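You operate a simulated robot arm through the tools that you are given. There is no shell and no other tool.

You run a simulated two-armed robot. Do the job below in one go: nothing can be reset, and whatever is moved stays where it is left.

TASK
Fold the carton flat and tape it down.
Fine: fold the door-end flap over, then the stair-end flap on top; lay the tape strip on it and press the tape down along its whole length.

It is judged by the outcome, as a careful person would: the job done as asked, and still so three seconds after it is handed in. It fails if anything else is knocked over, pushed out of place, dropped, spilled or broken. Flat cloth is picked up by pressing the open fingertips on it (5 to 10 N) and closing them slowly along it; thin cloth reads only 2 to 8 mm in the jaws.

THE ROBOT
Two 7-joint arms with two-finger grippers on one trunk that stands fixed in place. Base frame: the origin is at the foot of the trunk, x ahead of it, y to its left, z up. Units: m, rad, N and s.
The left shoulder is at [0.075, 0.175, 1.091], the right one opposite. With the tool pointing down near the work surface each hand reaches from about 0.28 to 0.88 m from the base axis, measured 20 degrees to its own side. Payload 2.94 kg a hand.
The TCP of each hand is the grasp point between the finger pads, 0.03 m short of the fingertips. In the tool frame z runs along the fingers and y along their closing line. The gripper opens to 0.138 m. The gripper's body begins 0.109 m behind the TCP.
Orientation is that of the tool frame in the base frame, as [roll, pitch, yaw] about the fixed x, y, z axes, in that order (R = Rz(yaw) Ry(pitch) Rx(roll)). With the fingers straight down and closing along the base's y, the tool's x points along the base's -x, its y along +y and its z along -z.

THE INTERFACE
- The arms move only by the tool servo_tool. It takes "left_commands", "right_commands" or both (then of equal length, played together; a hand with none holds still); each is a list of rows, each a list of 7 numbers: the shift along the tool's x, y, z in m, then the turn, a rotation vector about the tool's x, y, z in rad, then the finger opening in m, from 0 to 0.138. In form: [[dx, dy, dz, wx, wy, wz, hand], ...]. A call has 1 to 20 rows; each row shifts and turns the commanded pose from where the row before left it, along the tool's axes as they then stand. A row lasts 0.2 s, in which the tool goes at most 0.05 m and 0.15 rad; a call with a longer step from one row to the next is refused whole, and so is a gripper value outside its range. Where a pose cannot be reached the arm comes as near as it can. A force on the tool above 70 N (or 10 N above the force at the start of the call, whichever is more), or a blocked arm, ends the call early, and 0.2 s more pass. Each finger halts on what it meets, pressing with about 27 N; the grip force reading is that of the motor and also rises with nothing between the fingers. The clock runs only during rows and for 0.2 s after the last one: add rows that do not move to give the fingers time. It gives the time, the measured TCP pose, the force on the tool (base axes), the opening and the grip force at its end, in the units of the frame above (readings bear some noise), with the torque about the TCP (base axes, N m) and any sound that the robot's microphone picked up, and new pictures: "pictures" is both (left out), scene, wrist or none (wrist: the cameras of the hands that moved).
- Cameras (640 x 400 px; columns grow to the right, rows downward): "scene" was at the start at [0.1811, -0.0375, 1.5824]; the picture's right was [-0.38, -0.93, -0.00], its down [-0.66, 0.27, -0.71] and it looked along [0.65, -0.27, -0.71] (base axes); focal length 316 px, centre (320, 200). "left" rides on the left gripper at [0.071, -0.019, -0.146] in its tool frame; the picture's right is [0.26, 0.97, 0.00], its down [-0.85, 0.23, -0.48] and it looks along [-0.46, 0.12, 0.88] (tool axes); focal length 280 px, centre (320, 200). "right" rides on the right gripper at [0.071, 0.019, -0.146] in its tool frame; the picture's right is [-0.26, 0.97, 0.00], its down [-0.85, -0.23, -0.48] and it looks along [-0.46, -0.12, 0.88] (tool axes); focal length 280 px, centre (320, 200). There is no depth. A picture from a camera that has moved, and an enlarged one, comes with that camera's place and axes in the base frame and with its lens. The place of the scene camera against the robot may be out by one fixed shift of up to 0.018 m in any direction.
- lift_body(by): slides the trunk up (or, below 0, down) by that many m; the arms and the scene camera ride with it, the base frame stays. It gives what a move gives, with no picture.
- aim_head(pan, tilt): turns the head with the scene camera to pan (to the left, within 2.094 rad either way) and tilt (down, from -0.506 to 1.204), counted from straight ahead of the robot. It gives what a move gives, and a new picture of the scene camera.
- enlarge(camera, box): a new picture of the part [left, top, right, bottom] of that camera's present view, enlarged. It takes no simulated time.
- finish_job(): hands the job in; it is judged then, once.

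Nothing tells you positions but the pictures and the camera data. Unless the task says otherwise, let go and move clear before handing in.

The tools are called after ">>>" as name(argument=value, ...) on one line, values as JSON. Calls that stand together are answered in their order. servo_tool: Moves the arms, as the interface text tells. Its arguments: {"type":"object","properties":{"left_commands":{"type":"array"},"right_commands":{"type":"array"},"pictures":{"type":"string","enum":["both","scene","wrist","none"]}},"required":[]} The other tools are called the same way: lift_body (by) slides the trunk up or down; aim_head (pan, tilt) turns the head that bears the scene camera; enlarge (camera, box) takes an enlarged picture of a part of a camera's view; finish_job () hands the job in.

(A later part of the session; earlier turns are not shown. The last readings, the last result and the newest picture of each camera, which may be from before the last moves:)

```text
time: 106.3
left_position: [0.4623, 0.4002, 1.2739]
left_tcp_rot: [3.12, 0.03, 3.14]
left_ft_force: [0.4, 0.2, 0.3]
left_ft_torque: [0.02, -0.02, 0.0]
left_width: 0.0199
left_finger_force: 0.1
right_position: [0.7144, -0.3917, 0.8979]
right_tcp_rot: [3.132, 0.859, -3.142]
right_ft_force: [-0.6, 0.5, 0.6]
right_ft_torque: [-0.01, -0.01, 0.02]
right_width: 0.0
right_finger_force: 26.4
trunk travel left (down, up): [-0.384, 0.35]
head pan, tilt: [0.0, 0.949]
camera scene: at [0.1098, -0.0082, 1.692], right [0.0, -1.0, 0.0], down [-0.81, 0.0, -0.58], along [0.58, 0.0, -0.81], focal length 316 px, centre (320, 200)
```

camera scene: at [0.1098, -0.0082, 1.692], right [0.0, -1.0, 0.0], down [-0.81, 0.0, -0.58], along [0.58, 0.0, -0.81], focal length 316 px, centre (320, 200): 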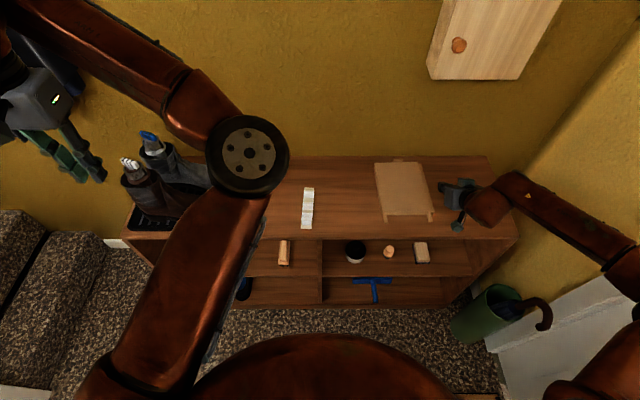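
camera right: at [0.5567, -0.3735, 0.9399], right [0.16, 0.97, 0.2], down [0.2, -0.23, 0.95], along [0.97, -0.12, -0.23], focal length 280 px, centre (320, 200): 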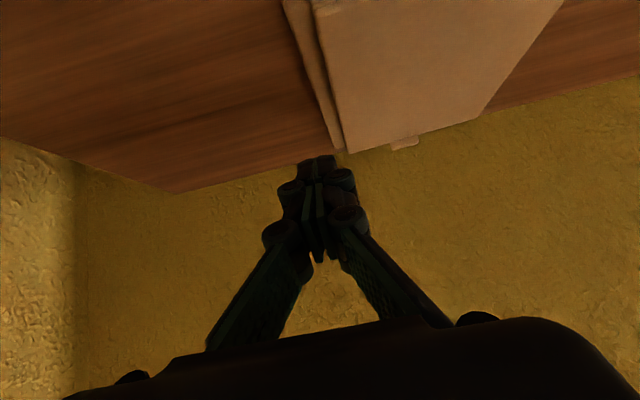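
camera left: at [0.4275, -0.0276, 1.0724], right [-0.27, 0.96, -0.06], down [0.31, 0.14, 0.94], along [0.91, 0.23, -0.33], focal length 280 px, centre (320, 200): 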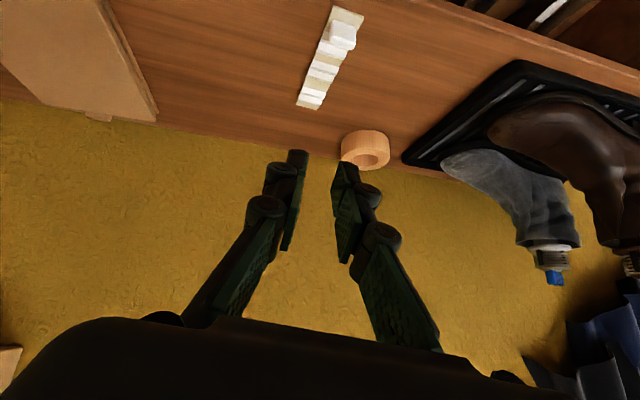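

The left arm is now well clear of the work area, with nothing disturbed. I'll bring the right hand up and across to look closely at the tape strip.

>>> servo_tool(right_commands=[[-0.0303, 0, -0.0262, 0, 0, 0, 0], [-0.0303, 0, -0.0262, 0, 0, 0, 0], [-0.0303, 0, -0.0262, 0, 0, 0, 0], [0, 0, 0, 0, 0.127, 0, 0.02], [0, 0, 0, 0, 0.127, 0, 0.04], [0, 0, 0, 0, 0.127, 0, 0.05], [0, 0, 0, 0, 0.127, 0, 0.06], [0.0113, 0.0422, -0.0022, 0, 0, 0, 0.06], [0.0113, 0.0422, -0.0022, 0, 0, 0, 0.06], [0.0113, 0.0422, -0.0022, 0, 0, 0, 0.06], [0.0113, 0.0422, -0.0022, 0, 0, 0, 0.06], [0.0113, 0.0422, -0.0022, 0, 0, 0, 0.06], [0.0113, 0.0422, -0.0022, 0, 0, 0, 0.06], [0.0113, 0.0422, -0.0022, 0, 0, 0, 0.06], [0.0113, 0.0422, -0.0022, 0, 0, 0, 0.06], [0.0113, 0.0422, -0.0022, 0, 0, 0, 0.06], [0.0113, 0.0422, -0.0022, 0, 0, 0, 0.06], [0, 0, 0, 0, 0, 0, 0.06]], pictures="both")

>>> enlarge(camera="right", box=[200, 20, 480, 200])

```text
time: 110.1
left_position: [0.4619, 0.4001, 1.2731]
left_tcp_rot: [3.119, 0.027, -3.141]
left_ft_force: [0.5, -0.5, 0.3]
left_ft_torque: [0.05, 0.02, -0.01]
left_width: 0.0199
left_finger_force: 0.0
right_position: [0.5957, 0.0269, 1.0005]
right_tcp_rot: [3.134, 0.351, -3.139]
right_ft_force: [0.1, -0.9, 0.2]
right_ft_torque: [0.03, 0.0, -0.01]
right_width: 0.0602
right_finger_force: 0.0
trunk travel left (down, up): [-0.384, 0.35]
head pan, tilt: [0.0, 0.949]
camera scene: at [0.11, -0.0079, 1.6919], right [0.0, -1.0, 0.0], down [-0.81, 0.0, -0.58], along [0.58, 0.0, -0.81], focal length 316 px, centre (320, 200)
camera right: at [0.4787, 0.0455, 1.1136], right [0.24, 0.97, 0.1], down [0.64, -0.23, 0.74], along [0.73, -0.12, -0.67], focal length 280 px, centre (320, 200)
```

scene: 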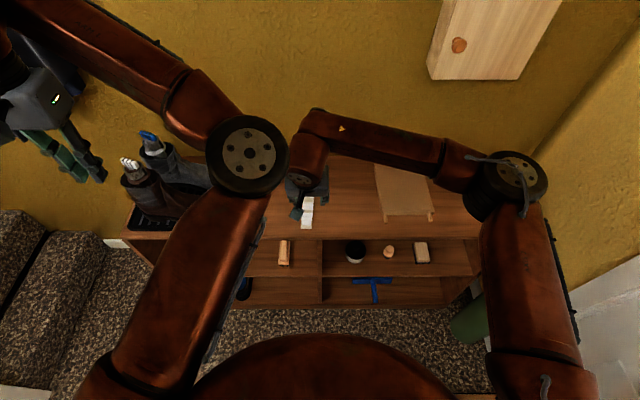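
right: 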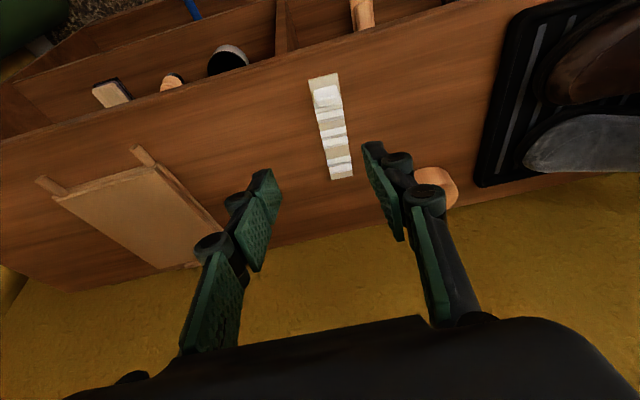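

```text
2.22 times, centred on (340, 110) of right
camera zoom: at [0.4787, 0.0455, 1.1136], right [0.24, 0.97, 0.1], down [0.64, -0.23, 0.74], along [0.73, -0.12, -0.67], focal length 623 px, centre (276, 400)
```

zoom: 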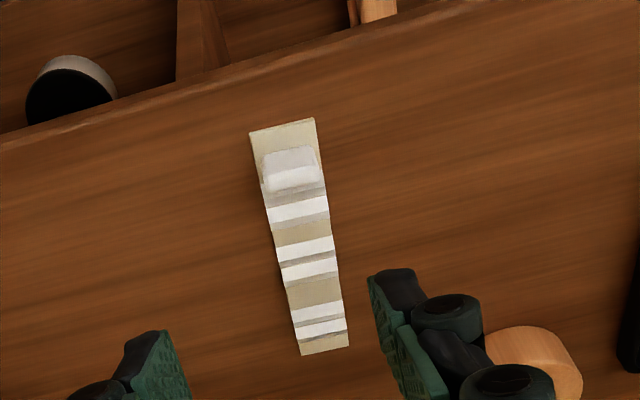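

>>> enlarge(camera="right", box=[295, 65, 375, 190])

>>> enlarge(camera="scene", box=[290, 180, 330, 240])

```text
3.20 times, centred on (335, 128) of right
camera zoom: at [0.4787, 0.0455, 1.1136], right [0.24, 0.97, 0.1], down [0.64, -0.23, 0.74], along [0.73, -0.12, -0.67], focal length 897 px, centre (272, 432)
```

zoom: 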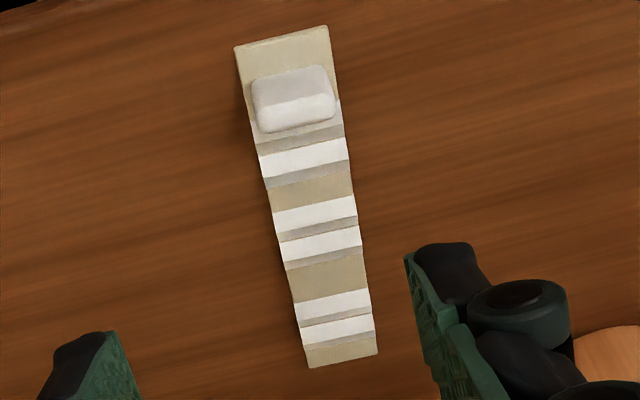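

```text
6.67 times, centred on (310, 210) of scene
camera zoom: at [0.11, -0.0079, 1.6919], right [0.0, -1.0, 0.0], down [-0.81, 0.0, -0.58], along [0.58, 0.0, -0.81], focal length 2107 px, centre (387, 133)
```

zoom: 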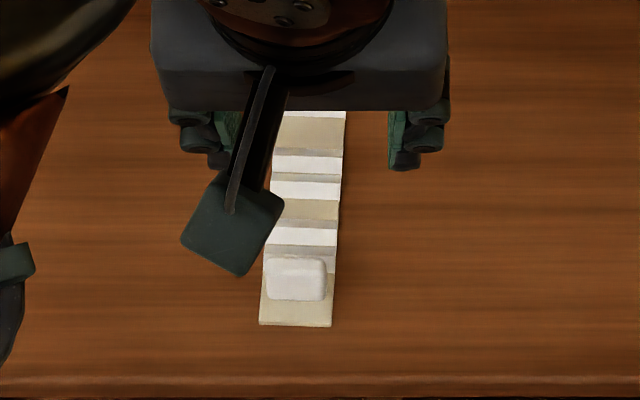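

The tape strip runs x 0.633–0.804 at y ≈ 0.04, about 35 mm wide, with a white tab about 32 × 16 × 15 mm centred near (0.656, 0.040). I'll come over the tab with the hand straight down and the yaw matched to the strip.

>>> servo_tool(right_commands=[[0, 0, 0, 0, 0.117, 0, 0.06], [0, 0, 0, 0, 0.117, 0, 0.06], [0, 0, 0, 0, 0.117, 0.055, 0.06], [-0.0198, 0.0055, 0.0335, 0, 0, 0, 0.06], [-0.0198, 0.0055, 0.0335, 0, 0, 0, 0.06], [-0.0198, 0.0055, 0.0335, 0, 0, 0, 0.06], [0, 0, 0, 0, 0, 0, 0.06]], pictures="both")

>>> enlarge(camera="right", box=[230, 90, 410, 230])

```text
time: 111.7
left_position: [0.4618, 0.4018, 1.2741]
left_tcp_rot: [3.121, 0.03, -3.139]
left_ft_force: [0.4, 0.0, 0.0]
left_ft_torque: [0.01, -0.03, 0.01]
left_width: 0.02
left_finger_force: 0.1
right_position: [0.6565, 0.0448, 0.9026]
right_tcp_rot: [3.132, -0.002, 3.094]
right_ft_force: [-0.1, 0.2, -0.9]
right_ft_torque: [0.01, -0.02, -0.02]
right_width: 0.0599
right_finger_force: 0.1
trunk travel left (down, up): [-0.384, 0.35]
head pan, tilt: [0.0, 0.949]
camera scene: at [0.1092, -0.0065, 1.6921], right [0.0, -1.0, 0.0], down [-0.81, 0.0, -0.58], along [0.58, 0.0, -0.81], focal length 316 px, centre (320, 200)
camera right: at [0.5855, 0.0658, 1.0497], right [0.31, 0.95, 0.01], down [0.84, -0.27, 0.47], along [0.45, -0.14, -0.88], focal length 280 px, centre (320, 200)
```

scene: 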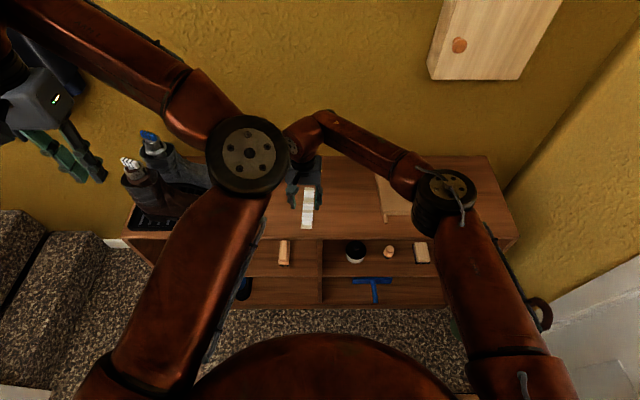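
right: 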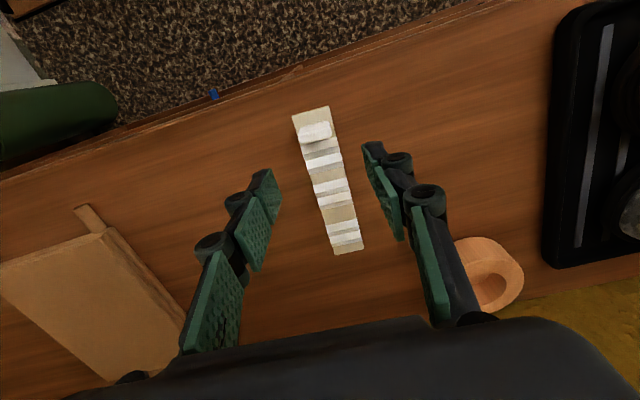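

```text
2.86 times, centred on (320, 160) of right
camera zoom: at [0.5855, 0.0658, 1.0497], right [0.31, 0.95, 0.01], down [0.84, -0.27, 0.47], along [0.45, -0.14, -0.88], focal length 801 px, centre (320, 314)
```

zoom: 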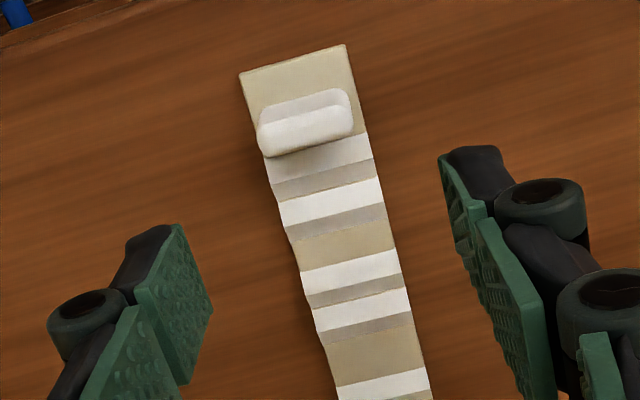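

The tab is at about (0.655, 0.040). I'll centre on it and descend partway.

>>> servo_tool(right_commands=[[0.001, -0.0048, 0.02, 0, 0, 0.008, 0.06], [0, 0, 0.022, 0, 0, 0, 0.055], [0, 0, 0.02, 0, 0, 0, 0.055], [0, 0, 0, 0, 0, 0, 0.055]], pictures="wrist")

>>> enlarge(camera="right", box=[230, 90, 410, 230])

```text
time: 112.7
left_position: [0.4626, 0.4025, 1.2728]
left_tcp_rot: [3.122, 0.03, -3.141]
left_ft_force: [0.2, -0.4, -0.3]
left_ft_torque: [0.0, -0.03, 0.04]
left_width: 0.0202
left_finger_force: 0.0
right_position: [0.6551, 0.041, 0.8398]
right_tcp_rot: [3.133, -0.002, 3.086]
right_ft_force: [0.8, 0.5, -0.1]
right_ft_torque: [-0.02, -0.01, -0.01]
right_width: 0.055
right_finger_force: 0.0
trunk travel left (down, up): [-0.384, 0.35]
head pan, tilt: [0.0, 0.949]
camera right: at [0.5851, 0.0622, 0.9864], right [0.32, 0.95, 0.01], down [0.84, -0.28, 0.47], along [0.45, -0.14, -0.88], focal length 280 px, centre (320, 200)
```

right: 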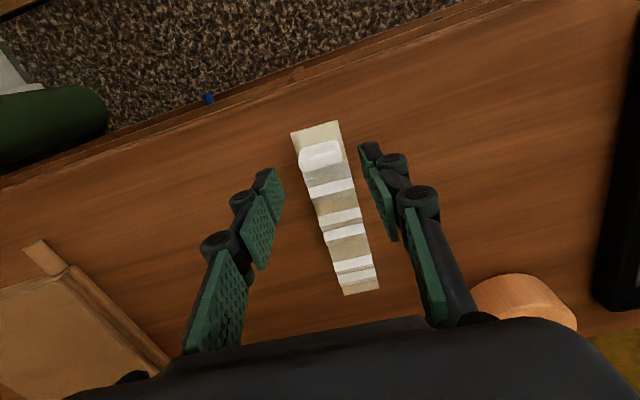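

```text
2.86 times, centred on (320, 160) of right
camera zoom: at [0.5851, 0.0622, 0.9864], right [0.32, 0.95, 0.01], down [0.84, -0.28, 0.47], along [0.45, -0.14, -0.88], focal length 801 px, centre (320, 314)
```

zoom: 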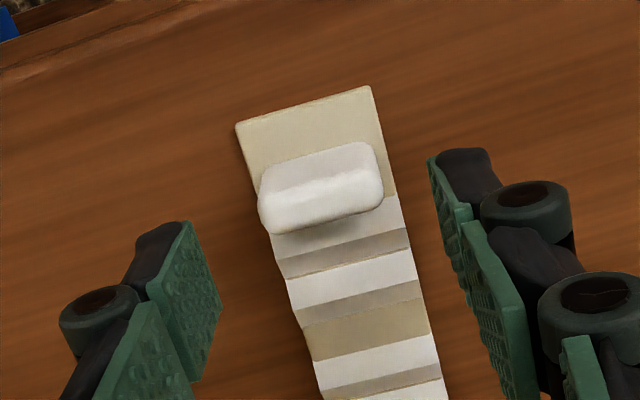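

>>> servo_tool(right_commands=[[0.0015, -0.0007, 0.012, 0, 0, 0, 0.055], [0.0005, 0, 0.0105, 0, 0, 0, 0.05], [0, 0, 0, 0, 0, 0, 0.045]], pictures="wrist")

>>> enlarge(camera="right", box=[230, 90, 410, 230])

```text
time: 113.5
left_position: [0.4631, 0.4018, 1.2732]
left_tcp_rot: [3.121, 0.028, -3.14]
left_ft_force: [-0.3, -0.5, 0.2]
left_ft_torque: [0.02, 0.03, 0.0]
left_width: 0.0197
left_finger_force: 0.1
right_position: [0.6537, 0.0393, 0.8172]
right_tcp_rot: [3.133, -0.002, 3.086]
right_ft_force: [0.2, -0.5, 0.3]
right_ft_torque: [0.0, -0.01, 0.05]
right_width: 0.045
right_finger_force: 0.0
trunk travel left (down, up): [-0.384, 0.35]
head pan, tilt: [0.0, 0.949]
camera right: at [0.5832, 0.0616, 0.9635], right [0.32, 0.95, 0.01], down [0.83, -0.28, 0.47], along [0.45, -0.14, -0.88], focal length 280 px, centre (320, 200)
```

right: 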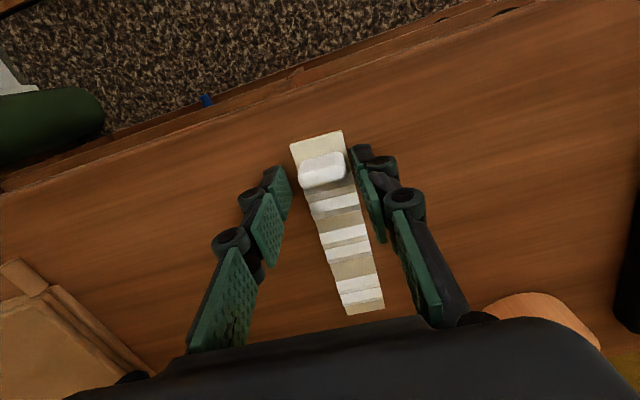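

```text
2.86 times, centred on (320, 160) of right
camera zoom: at [0.5832, 0.0616, 0.9635], right [0.32, 0.95, 0.01], down [0.83, -0.28, 0.47], along [0.45, -0.14, -0.88], focal length 801 px, centre (320, 314)
```

zoom: 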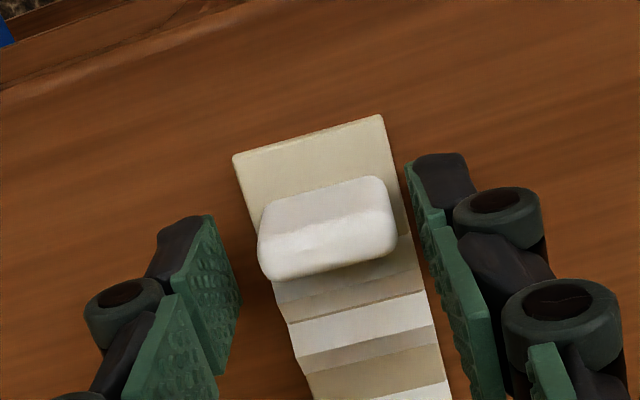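

The fingertips are on either side of the tab, just above the tape surface. Closing slowly.

>>> servo_tool(right_commands=[[0, 0, 0, 0, 0, 0, 0.04], [0, 0, 0, 0, 0, 0, 0.036], [0, 0, 0, 0, 0, 0, 0.032], [0, 0, 0, 0, 0, 0, 0.028], [0, 0, 0, 0, 0, 0, 0.024], [0, 0, 0, 0, 0, 0, 0.018], [0, 0, 0, 0, 0, 0, 0.01], [0, 0, 0, 0, 0, 0, 0.0], [0, 0, 0, 0, 0, 0, 0.0]], pictures="wrist")

>>> enlarge(camera="right", box=[230, 90, 410, 230])

```text
time: 115.5
left_position: [0.462, 0.4022, 1.2733]
left_tcp_rot: [3.12, 0.027, 3.142]
left_ft_force: [0.9, 1.6, -0.2]
left_ft_torque: [0.02, 0.0, 0.01]
left_width: 0.02
left_finger_force: 0.1
right_position: [0.653, 0.0407, 0.8171]
right_tcp_rot: [3.131, -0.002, 3.086]
right_ft_force: [0.0, 0.4, 0.5]
right_ft_torque: [-0.01, 0.0, 0.0]
right_width: 0.0286
right_finger_force: 27.0
trunk travel left (down, up): [-0.384, 0.35]
head pan, tilt: [0.0, 0.949]
camera right: at [0.5832, 0.0618, 0.9635], right [0.31, 0.95, 0.01], down [0.84, -0.28, 0.47], along [0.45, -0.14, -0.88], focal length 280 px, centre (320, 200)
```

right: 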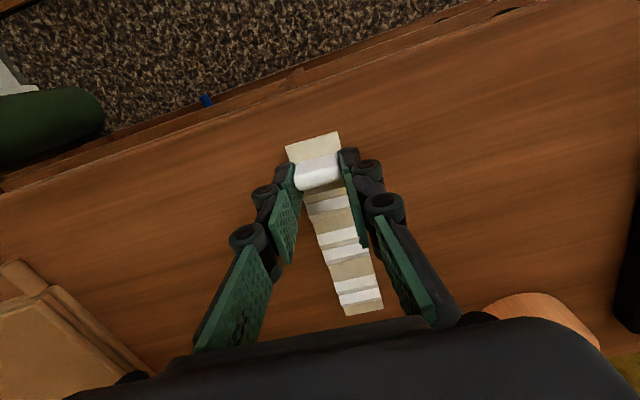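

```text
2.86 times, centred on (320, 160) of right
camera zoom: at [0.5832, 0.0618, 0.9635], right [0.31, 0.95, 0.01], down [0.84, -0.28, 0.47], along [0.45, -0.14, -0.88], focal length 801 px, centre (320, 314)
```

zoom: 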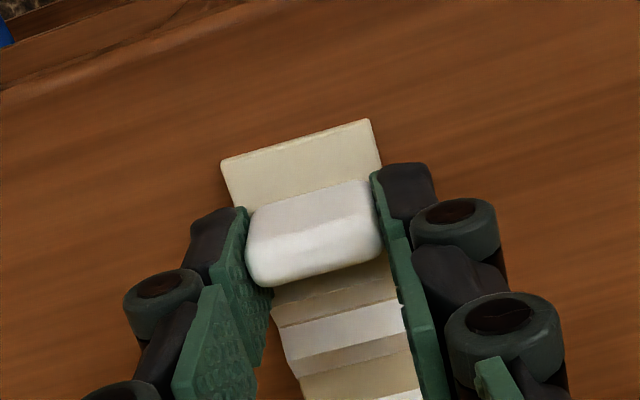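

The tab is gripped (28.6 mm). I'll lift a few centimetres and see how the tape behaves.

>>> servo_tool(right_commands=[[0, 0, -0.01, 0, 0, 0, 0], [0, 0, -0.01, 0, 0, 0, 0], [0, 0, -0.015, 0, 0, 0, 0], [0, 0, -0.015, 0, 0, 0, 0], [0, 0, 0, 0, 0, 0, 0]], pictures="both")

>>> enlarge(camera="right", box=[200, 90, 460, 330])

>>> enlarge(camera="scene", box=[260, 140, 380, 240])

```text
time: 116.7
left_position: [0.4646, 0.4035, 1.2732]
left_tcp_rot: [3.123, 0.028, -3.139]
left_ft_force: [0.4, -0.4, -0.2]
left_ft_torque: [-0.01, 0.01, -0.03]
left_width: 0.02
left_finger_force: 0.0
right_position: [0.6536, 0.0393, 0.8679]
right_tcp_rot: [3.133, -0.002, 3.086]
right_ft_force: [0.6, 0.1, -0.8]
right_ft_torque: [0.0, 0.03, 0.03]
right_width: 0.0287
right_finger_force: 26.9
trunk travel left (down, up): [-0.384, 0.35]
head pan, tilt: [0.0, 0.949]
camera scene: at [0.1102, -0.0062, 1.6919], right [0.0, -1.0, 0.0], down [-0.81, 0.0, -0.58], along [0.58, 0.0, -0.81], focal length 316 px, centre (320, 200)
camera right: at [0.5838, 0.0613, 1.0146], right [0.31, 0.95, 0.01], down [0.84, -0.28, 0.47], along [0.45, -0.14, -0.88], focal length 280 px, centre (320, 200)
```

scene: 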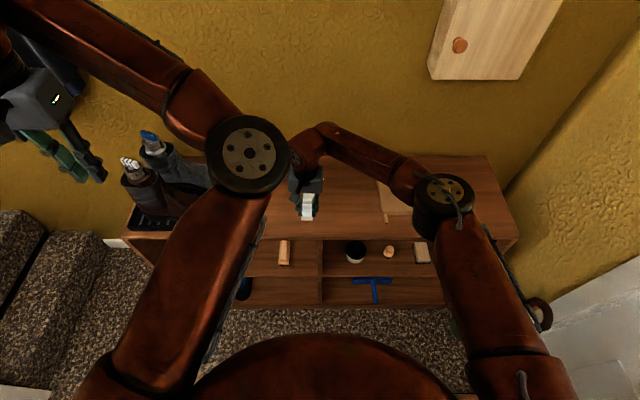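
right: 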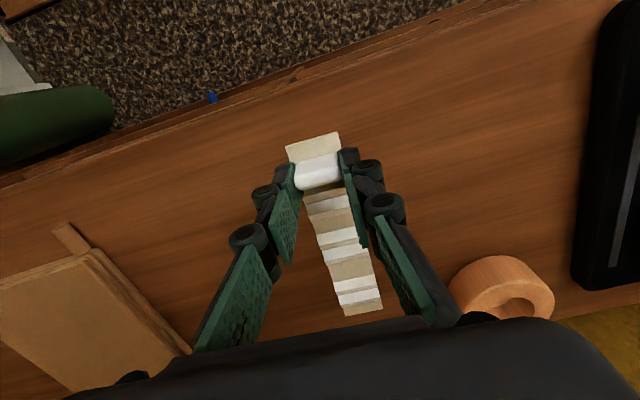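

```text
1.67 times, centred on (330, 210) of right
camera zoom: at [0.5838, 0.0613, 1.0146], right [0.31, 0.95, 0.01], down [0.84, -0.28, 0.47], along [0.45, -0.14, -0.88], focal length 467 px, centre (303, 183)
```

zoom: 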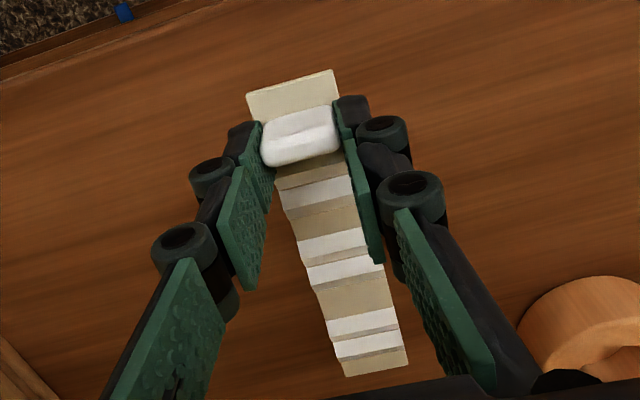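

```text
4.00 times, centred on (320, 190) of scene
camera zoom: at [0.1102, -0.0062, 1.6919], right [0.0, -1.0, 0.0], down [-0.81, 0.0, -0.58], along [0.58, 0.0, -0.81], focal length 1264 px, centre (320, 240)
```

zoom: 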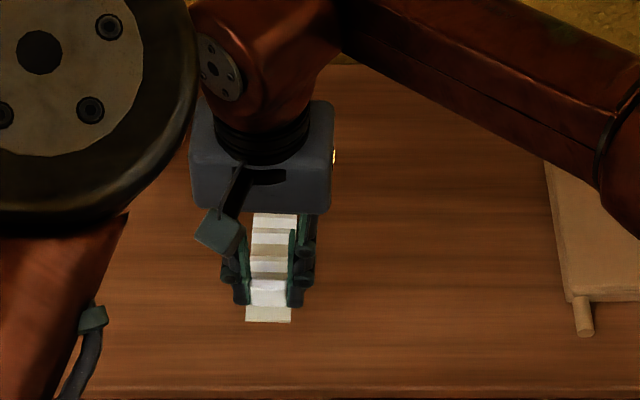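

The tape holds its crinkled shape and lifts as one stiff strip. I'll raise it clear and turn the hand 90° clockwise so the strip runs across the carton and over the top flap's free edge.

>>> servo_tool(right_commands=[[0, 0, -0.03, 0, 0, 0, 0], [0, 0, -0.03, 0, 0, 0, 0], [0, 0, -0.03, 0, 0, 0, 0], [0, 0, 0, 0, 0, 0.1, 0], [0, 0, 0, 0, 0, 0.12, 0], [0, 0, 0, 0, 0, 0.14, 0], [0, 0, 0, 0, 0, 0.14, 0], [0, 0, 0, 0, 0, 0.14, 0], [0, 0, 0, 0, 0, 0.14, 0], [0, 0, 0, 0, 0, 0, 0]], pictures="both")

```text
time: 118.9
left_position: [0.462, 0.4028, 1.2742]
left_tcp_rot: [3.121, 0.028, -3.14]
left_ft_force: [0.2, 0.8, 0.6]
left_ft_torque: [0.0, -0.05, 0.0]
left_width: 0.0201
left_finger_force: 0.1
right_position: [0.6533, 0.0375, 0.9566]
right_tcp_rot: [3.137, -0.008, 2.306]
right_ft_force: [0.6, 0.1, -0.7]
right_ft_torque: [-0.01, 0.01, 0.0]
right_width: 0.0288
right_finger_force: 27.2
trunk travel left (down, up): [-0.384, 0.35]
head pan, tilt: [0.0, 0.949]
camera scene: at [0.1099, -0.0061, 1.692], right [0.0, -1.0, 0.0], down [-0.81, 0.0, -0.58], along [0.58, 0.0, -0.81], focal length 316 px, centre (320, 200)
camera right: at [0.6198, 0.1022, 1.1044], right [0.89, 0.45, 0.0], down [0.4, -0.79, 0.47], along [0.21, -0.42, -0.88], focal length 280 px, centre (320, 200)
```

scene: 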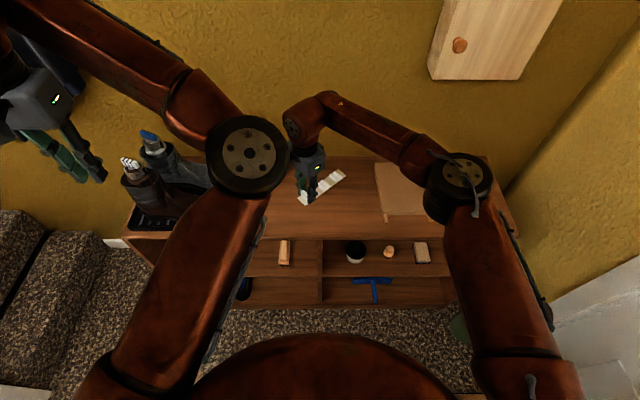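
right: 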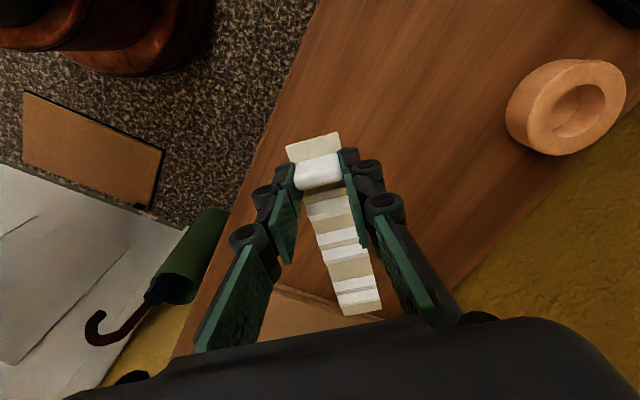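

>>> servo_tool(right_commands=[[0, 0, 0, 0, 0, 0.141, 0], [0, 0, 0, 0, 0, 0.141, 0], [0, 0, 0, 0, 0, 0.141, 0], [0, 0, 0, 0, 0, 0.141, 0], [0, 0, 0, 0, 0, 0.141, 0], [0, 0, 0, 0, 0, 0, 0]], pictures="both")

```text
time: 120.3
left_position: [0.4629, 0.4018, 1.2723]
left_tcp_rot: [3.121, 0.028, -3.141]
left_ft_force: [-0.7, -1.1, -0.3]
left_ft_torque: [0.02, 0.02, -0.01]
left_width: 0.0199
left_finger_force: 0.0
right_position: [0.6541, 0.0389, 0.9574]
right_tcp_rot: [3.14, -0.009, 1.599]
right_ft_force: [0.3, 0.4, -0.9]
right_ft_torque: [0.02, -0.02, -0.02]
right_width: 0.0288
right_finger_force: 27.0
trunk travel left (down, up): [-0.384, 0.35]
head pan, tilt: [0.0, 0.949]
camera scene: at [0.11, -0.0061, 1.6919], right [0.0, -1.0, 0.0], down [-0.81, 0.0, -0.58], along [0.58, 0.0, -0.81], focal length 316 px, centre (320, 200)
camera right: at [0.6708, 0.1089, 1.104], right [0.97, -0.23, 0.0], down [-0.21, -0.86, 0.47], along [-0.11, -0.45, -0.88], focal length 280 px, centre (320, 200)
```

scene: 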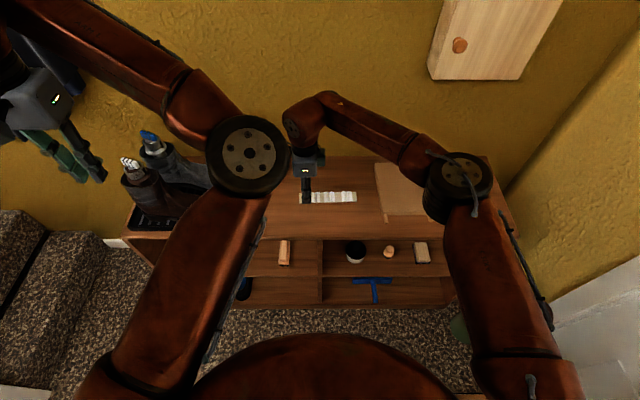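
right: 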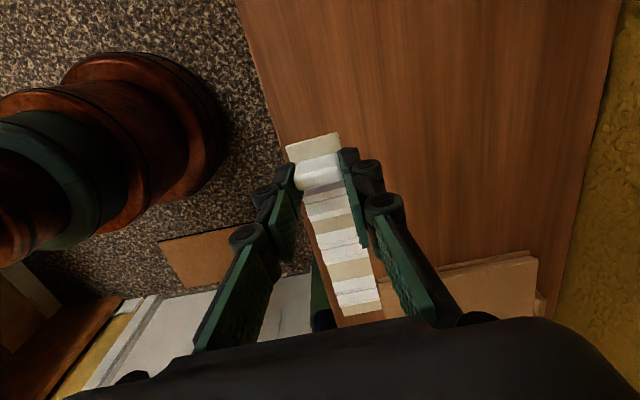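

The strip now points toward the door end. I'll move over toward the carton at this height and use the wrist camera to measure the carton accurately.

>>> servo_tool(right_commands=[[-0.0284, 0.0214, 0, 0, 0, 0, 0], [-0.0284, 0.0214, 0, 0, 0, 0, 0], [-0.0284, 0.0214, 0, 0, 0, 0, 0], [-0.0284, 0.0214, 0, 0, 0, 0, 0], [-0.0284, 0.0214, 0, 0, 0, 0, 0], [0, 0, 0, 0, 0, 0, 0]], pictures="both")

>>> enlarge(camera="scene", box=[320, 130, 480, 240])

```text
time: 121.7
left_position: [0.4628, 0.403, 1.2724]
left_tcp_rot: [3.122, 0.031, -3.139]
left_ft_force: [-0.3, 1.1, 0.8]
left_ft_torque: [0.02, -0.04, 0.0]
left_width: 0.0199
left_finger_force: 0.1
right_position: [0.7625, -0.0999, 0.9561]
right_tcp_rot: [3.14, -0.008, 1.602]
right_ft_force: [-0.1, 0.0, -0.1]
right_ft_torque: [0.01, -0.05, 0.01]
right_width: 0.029
right_finger_force: 27.0
trunk travel left (down, up): [-0.384, 0.35]
head pan, tilt: [0.0, 0.949]
camera scene: at [0.1097, -0.0061, 1.692], right [0.0, -1.0, 0.0], down [-0.81, 0.0, -0.58], along [0.58, 0.0, -0.81], focal length 316 px, centre (320, 200)
camera right: at [0.7806, -0.0304, 1.1024], right [0.97, -0.23, 0.0], down [-0.2, -0.86, 0.47], along [-0.11, -0.46, -0.88], focal length 280 px, centre (320, 200)
```

scene: 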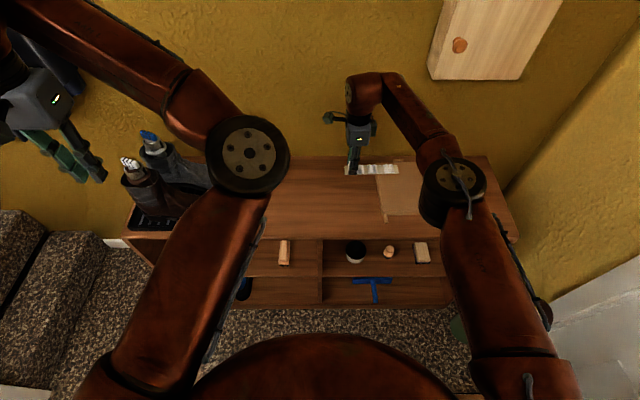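
right: 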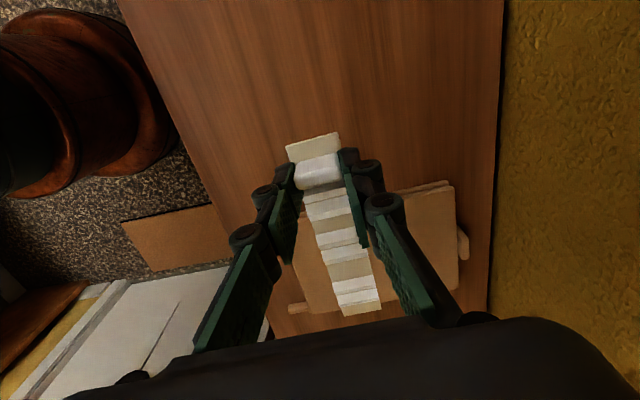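

```text
3.64 times, centred on (400, 185) of scene
camera zoom: at [0.1097, -0.0061, 1.692], right [0.0, -1.0, 0.0], down [-0.81, 0.0, -0.58], along [0.58, 0.0, -0.81], focal length 1149 px, centre (29, 254)
```

zoom: 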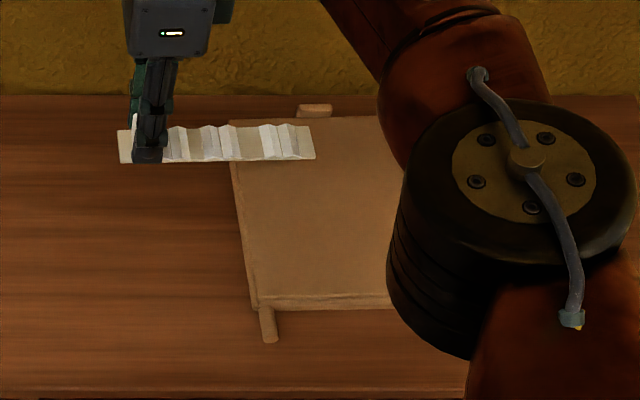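

The carton's stair-side edge is at y ≈ -0.206, and the strip in hand reaches from 19 mm behind to 149 mm ahead of the tab. Setting the tab at y ≈ -0.233, x ≈ 0.765 spans the carton and crosses the flap edge. I'll move above that spot.

>>> servo_tool(right_commands=[[-0.03325, -0.0004, 0.015, 0, 0, 0, 0], [-0.03325, -0.0004, 0.02, 0, 0, 0, 0], [-0.03325, -0.0004, 0.02, 0, 0, 0, 0], [-0.03325, -0.0004, 0.021, 0, 0, 0, 0], [0, 0, 0, 0, 0, 0, 0]], pictures="both")

>>> enlarge(camera="right", box=[160, 100, 560, 340])

>>> enlarge(camera="scene", box=[340, 130, 480, 240])

```text
time: 122.9
left_position: [0.4614, 0.4033, 1.2725]
left_tcp_rot: [3.123, 0.029, -3.14]
left_ft_force: [0.0, -0.4, 0.1]
left_ft_torque: [-0.04, -0.02, -0.02]
left_width: 0.02
left_finger_force: 0.0
right_position: [0.7659, -0.2334, 0.8779]
right_tcp_rot: [3.142, -0.009, 1.6]
right_ft_force: [0.1, 0.7, 0.5]
right_ft_torque: [0.0, 0.02, -0.02]
right_width: 0.0285
right_finger_force: 27.0
trunk travel left (down, up): [-0.384, 0.35]
head pan, tilt: [0.0, 0.949]
camera scene: at [0.1097, -0.0051, 1.692], right [0.0, -1.0, 0.0], down [-0.81, 0.0, -0.58], along [0.58, 0.0, -0.81], focal length 316 px, centre (320, 200)
camera right: at [0.7835, -0.1626, 1.0253], right [0.97, -0.23, 0.0], down [-0.2, -0.86, 0.47], along [-0.11, -0.46, -0.88], focal length 280 px, centre (320, 200)
```

scene: 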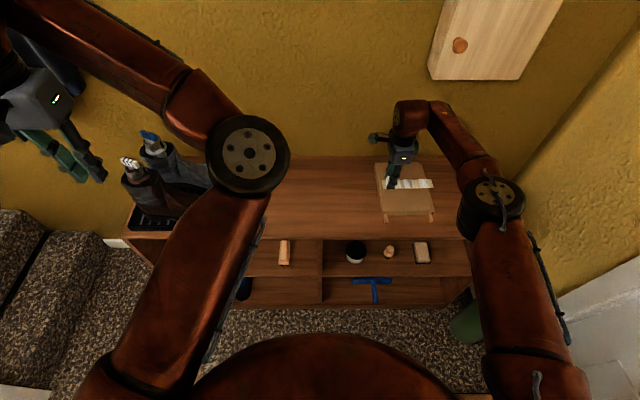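
right: 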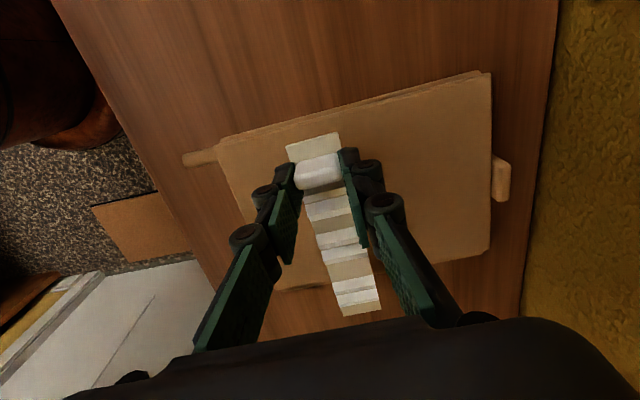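

```text
1.60 times, centred on (360, 220) of right
camera zoom: at [0.7835, -0.1626, 1.0253], right [0.97, -0.23, 0.0], down [-0.2, -0.86, 0.47], along [-0.11, -0.46, -0.88], focal length 449 px, centre (256, 168)
```

zoom: 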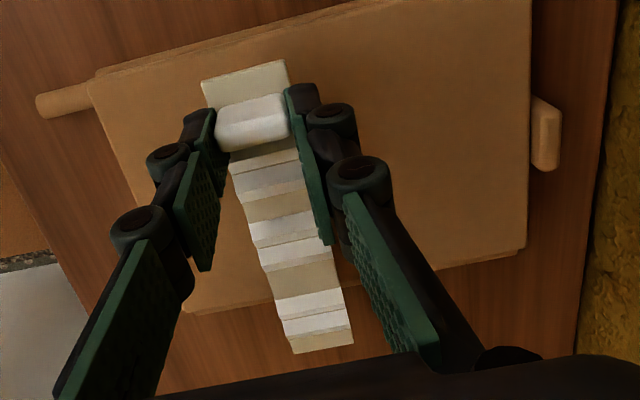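

```text
3.64 times, centred on (410, 185) of scene
camera zoom: at [0.1097, -0.0051, 1.692], right [0.0, -1.0, 0.0], down [-0.81, 0.0, -0.58], along [0.58, 0.0, -0.81], focal length 1149 px, centre (-7, 254)
```

zoom: 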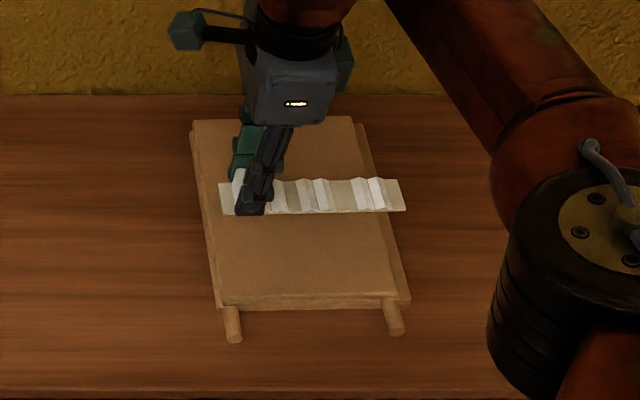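

Aligned: the strip will lie from y ≈ -0.214 to -0.382 across the carton, crossing the flap edge at about -0.374. Now I'll lower it gently.

>>> servo_tool(right_commands=[[0, 0, 0.012, 0, 0, 0, 0], [0, 0, 0.01, 0, 0, 0, 0], [0, 0, 0.006, 0, 0, 0, 0], [0, 0, 0.003, 0, 0, 0, 0], [0, 0, 0, 0, 0, 0, 0]], pictures="both")

>>> enlarge(camera="scene", box=[340, 130, 480, 240])

```text
time: 124.1
left_position: [0.4618, 0.4016, 1.2722]
left_tcp_rot: [3.122, 0.029, -3.138]
left_ft_force: [0.7, -0.1, 0.2]
left_ft_torque: [0.0, -0.01, -0.01]
left_width: 0.02
left_finger_force: 0.0
right_position: [0.767, -0.2328, 0.8472]
right_tcp_rot: [3.141, -0.008, 1.601]
right_ft_force: [0.4, 0.1, 0.6]
right_ft_torque: [0.01, -0.02, 0.01]
right_width: 0.029
right_finger_force: 27.4
trunk travel left (down, up): [-0.384, 0.35]
head pan, tilt: [0.0, 0.949]
camera scene: at [0.11, -0.0064, 1.6919], right [0.0, -1.0, 0.0], down [-0.81, 0.0, -0.58], along [0.58, 0.0, -0.81], focal length 316 px, centre (320, 200)
camera right: at [0.784, -0.163, 0.9944], right [0.97, -0.23, 0.0], down [-0.2, -0.86, 0.47], along [-0.11, -0.45, -0.88], focal length 280 px, centre (320, 200)
```

scene: 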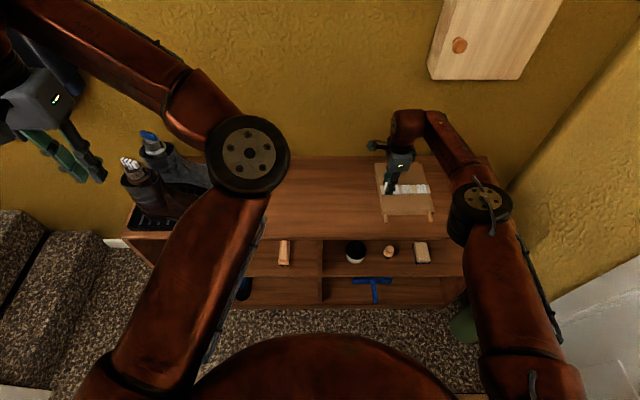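
right: 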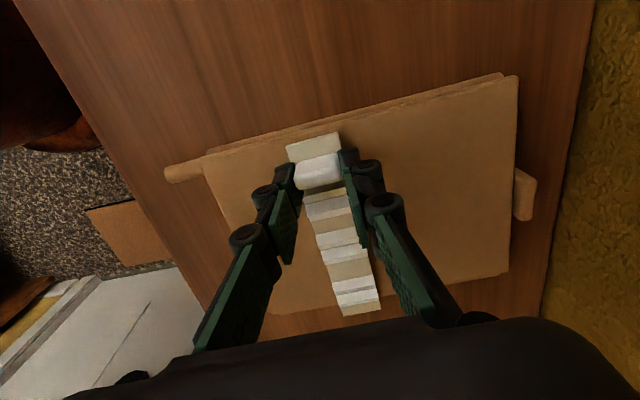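

```text
3.64 times, centred on (410, 185) of scene
camera zoom: at [0.11, -0.0064, 1.6919], right [0.0, -1.0, 0.0], down [-0.81, 0.0, -0.58], along [0.58, 0.0, -0.81], focal length 1149 px, centre (-7, 254)
```

zoom: 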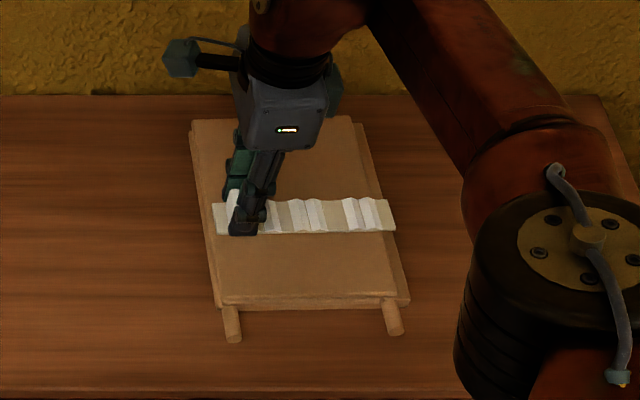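

The strip's tail is right at the carton's outer edge, with about 9 mm to spare on the other side. I'll shift 4 mm toward the stairs, then set it down with small steps while watching the force.

>>> servo_tool(right_commands=[[0.004, 0, 0, 0, 0, 0, 0], [0, 0, 0.002, 0, 0, 0, 0], [0, 0, 0.002, 0, 0, 0, 0], [0, 0, 0, 0, 0, 0, 0]], pictures="wrist")

>>> enlarge(camera="scene", box=[360, 150, 450, 220])

```text
time: 125.1
left_position: [0.4627, 0.4023, 1.2734]
left_tcp_rot: [3.121, 0.03, -3.139]
left_ft_force: [0.2, 0.1, -0.6]
left_ft_torque: [0.01, 0.04, -0.02]
left_width: 0.0201
left_finger_force: 0.1
right_position: [0.7668, -0.229, 0.8455]
right_tcp_rot: [3.142, -0.009, 1.601]
right_ft_force: [0.3, -0.8, 4.8]
right_ft_torque: [-0.73, -0.05, 0.09]
right_width: 0.0289
right_finger_force: 26.5
trunk travel left (down, up): [-0.384, 0.35]
head pan, tilt: [0.0, 0.949]
camera right: at [0.7836, -0.1581, 0.991], right [0.97, -0.23, 0.0], down [-0.2, -0.86, 0.47], along [-0.11, -0.46, -0.88], focal length 280 px, centre (320, 200)
```

right: 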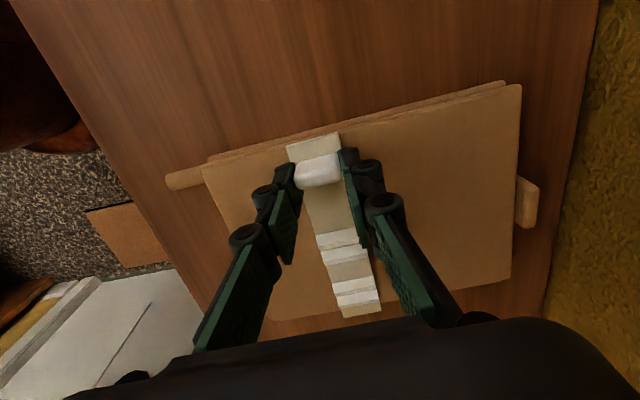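

```text
5.71 times, centred on (405, 185) of scene
camera zoom: at [0.1094, -0.0062, 1.692], right [0.0, -1.0, 0.0], down [-0.81, 0.0, -0.58], along [0.58, 0.0, -0.81], focal length 1806 px, centre (-166, 286)
```

zoom: 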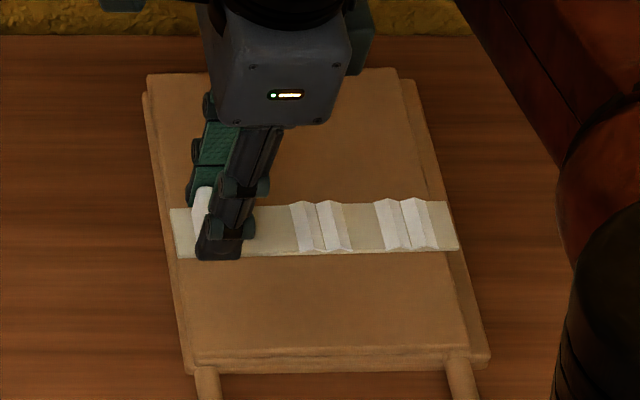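

The strip is touching down (about 5 N) and its first crinkle has already flattened. It spans the carton with the tail just past the flap edge. I'll lower a hair more and release the tab slowly.

>>> servo_tool(right_commands=[[0, 0, 0.001, 0, 0, 0, 0.0], [0, 0, 0, 0, 0, 0, 0.031], [0, 0, 0, 0, 0, 0, 0.034], [0, 0, 0, 0, 0, 0, 0.04], [0, 0, 0, 0, 0, 0, 0.05], [0, 0, -0.015, 0, 0, 0, 0.05], [0, 0, -0.03, 0, 0, 0, 0.05], [0, 0, -0.03, 0, 0, 0, 0.05], [0, 0, 0, 0, 0, 0, 0.05]], pictures="both")

>>> enlarge(camera="scene", box=[360, 150, 450, 220])

>>> enlarge(camera="right", box=[200, 60, 480, 320])

```text
time: 127.1
left_position: [0.4631, 0.4021, 1.2733]
left_tcp_rot: [3.122, 0.027, -3.139]
left_ft_force: [0.6, -0.5, -0.8]
left_ft_torque: [0.04, -0.03, -0.02]
left_width: 0.0202
left_finger_force: 0.0
right_position: [0.7681, -0.2294, 0.9182]
right_tcp_rot: [-3.139, -0.009, 1.599]
right_ft_force: [0.5, 0.3, -1.0]
right_ft_torque: [0.0, 0.0, -0.01]
right_width: 0.05
right_finger_force: 0.0
trunk travel left (down, up): [-0.384, 0.35]
head pan, tilt: [0.0, 0.949]
camera scene: at [0.1104, -0.0065, 1.6919], right [0.0, -1.0, 0.0], down [-0.81, 0.0, -0.58], along [0.58, 0.0, -0.81], focal length 316 px, centre (320, 200)
camera right: at [0.7851, -0.1585, 1.0654], right [0.97, -0.23, 0.0], down [-0.2, -0.86, 0.47], along [-0.11, -0.45, -0.88], focal length 280 px, centre (320, 200)
```

scene: 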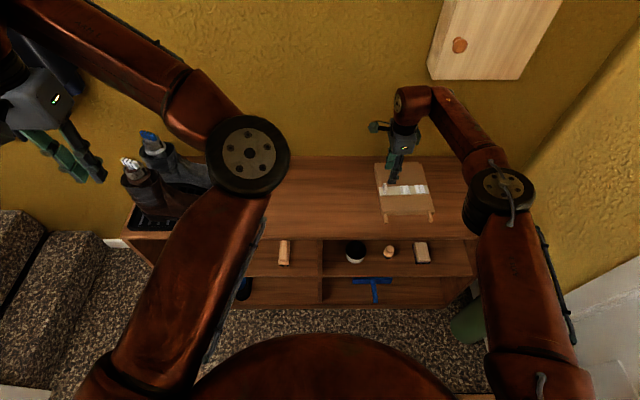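
right: 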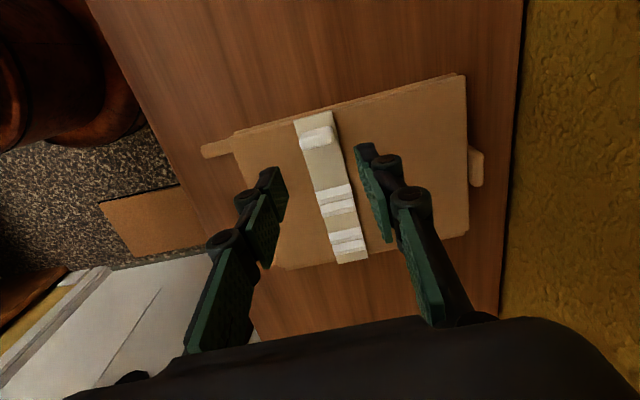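

```text
5.71 times, centred on (405, 185) of scene
camera zoom: at [0.1104, -0.0065, 1.6919], right [0.0, -1.0, 0.0], down [-0.81, 0.0, -0.58], along [0.58, 0.0, -0.81], focal length 1806 px, centre (-166, 286)
```

zoom: 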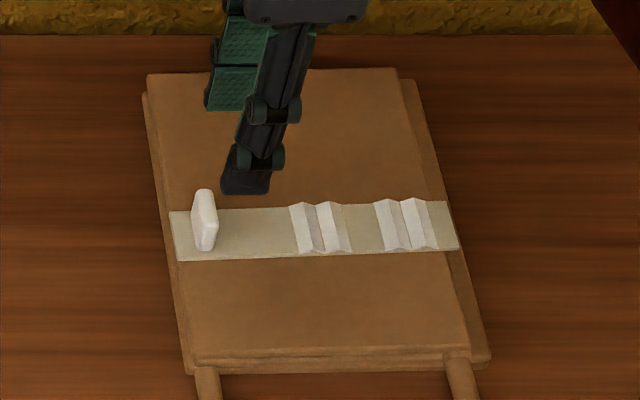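

```text
1.54 times, centred on (340, 190) of right
camera zoom: at [0.7851, -0.1585, 1.0654], right [0.97, -0.23, 0.0], down [-0.2, -0.86, 0.47], along [-0.11, -0.45, -0.88], focal length 431 px, centre (289, 215)
```

zoom: 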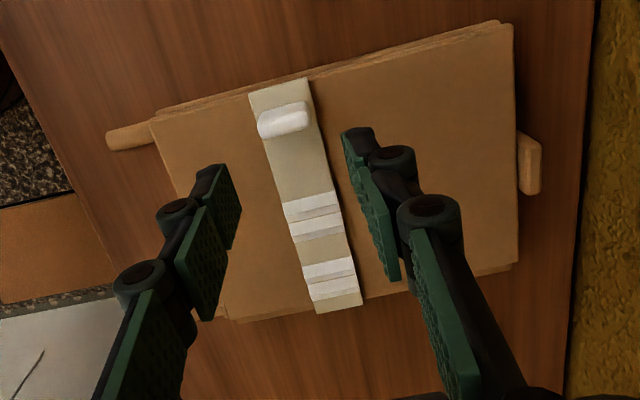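

The strip is laid, spanning y ≈ -0.212 to -0.386 over a carton of about -0.209 to -0.392. Four crinkles remain toward the tail. Next I'll press with closed fingertips along the strip, starting just beyond the tab.

>>> servo_tool(right_commands=[[-0.0115, 0, 0, 0, 0, 0, 0.03], [-0.0115, 0, 0, 0, 0, 0, 0.01], [0, 0, 0, 0, 0, 0, 0.0], [0, 0, 0.025, 0, 0, 0, 0.0], [0, 0, 0.025, 0, 0, 0, 0.0], [0, 0, 0.022, 0, 0, 0, 0.0], [0, 0, 0, 0, 0, 0, 0.0]], pictures="wrist")

>>> enlarge(camera="right", box=[240, 60, 440, 260])

```text
time: 128.7
left_position: [0.4625, 0.4026, 1.273]
left_tcp_rot: [3.12, 0.028, -3.141]
left_ft_force: [0.8, -0.1, 1.0]
left_ft_torque: [0.01, 0.01, 0.02]
left_width: 0.0198
left_finger_force: 0.1
right_position: [0.7675, -0.25, 0.8452]
right_tcp_rot: [3.141, -0.009, 1.601]
right_ft_force: [-0.3, 0.4, -0.9]
right_ft_torque: [-0.01, 0.0, -0.03]
right_width: 0.0
right_finger_force: 27.3
trunk travel left (down, up): [-0.384, 0.35]
head pan, tilt: [0.0, 0.949]
camera right: at [0.7854, -0.1806, 0.9924], right [0.97, -0.23, 0.0], down [-0.2, -0.86, 0.47], along [-0.11, -0.45, -0.88], focal length 280 px, centre (320, 200)
```

right: 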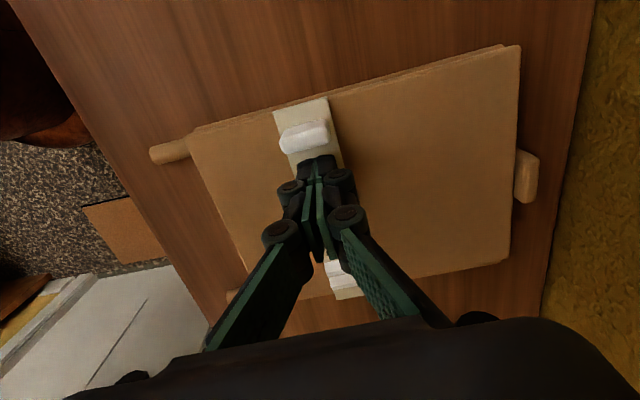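

```text
2.00 times, centred on (340, 160) of right
camera zoom: at [0.7854, -0.1806, 0.9924], right [0.97, -0.23, 0.0], down [-0.2, -0.86, 0.47], along [-0.11, -0.45, -0.88], focal length 561 px, centre (280, 280)
```

zoom: 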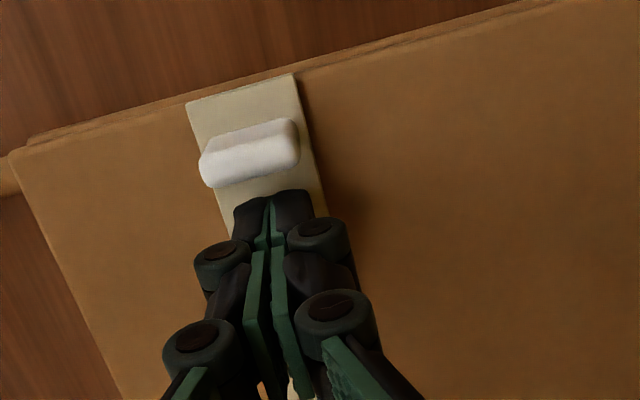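

>>> servo_tool(right_commands=[[0, 0, 0.006, 0, 0, 0, 0.0], [0, 0, 0.003, 0, 0, 0, 0.0], [0, 0, 0, 0, 0, 0, 0.0]], pictures="none")

```text
time: 129.5
left_position: [0.4629, 0.4019, 1.2723]
left_tcp_rot: [3.121, 0.028, -3.14]
left_ft_force: [0.6, 0.3, -0.2]
left_ft_torque: [0.01, 0.01, -0.03]
left_width: 0.0199
left_finger_force: 0.1
right_position: [0.7676, -0.2516, 0.8353]
right_tcp_rot: [-3.141, -0.008, 1.601]
right_ft_force: [-0.2, 0.5, 1.7]
right_ft_torque: [-0.02, 0.03, 0.01]
right_width: 0.0058
right_finger_force: 27.1
trunk travel left (down, up): [-0.384, 0.35]
head pan, tilt: [0.0, 0.949]
```

>>> servo_tool(right_commands=[[0, 0, 0.0015, 0, 0, 0, 0.0], [0, 0, 0, 0, 0, 0, 0.0]], pictures="none")

```text
time: 130.1
left_position: [0.4615, 0.4026, 1.2734]
left_tcp_rot: [3.12, 0.029, 3.141]
left_ft_force: [-0.5, 0.9, -0.1]
left_ft_torque: [0.0, 0.01, 0.01]
left_width: 0.02
left_finger_force: 0.0
right_position: [0.7698, -0.2511, 0.8376]
right_tcp_rot: [-3.141, -0.007, 1.601]
right_ft_force: [0.4, -1.5, 8.8]
right_ft_torque: [-0.16, 0.0, -0.01]
right_width: 0.0059
right_finger_force: 27.2
trunk travel left (down, up): [-0.384, 0.35]
head pan, tilt: [0.0, 0.949]
```

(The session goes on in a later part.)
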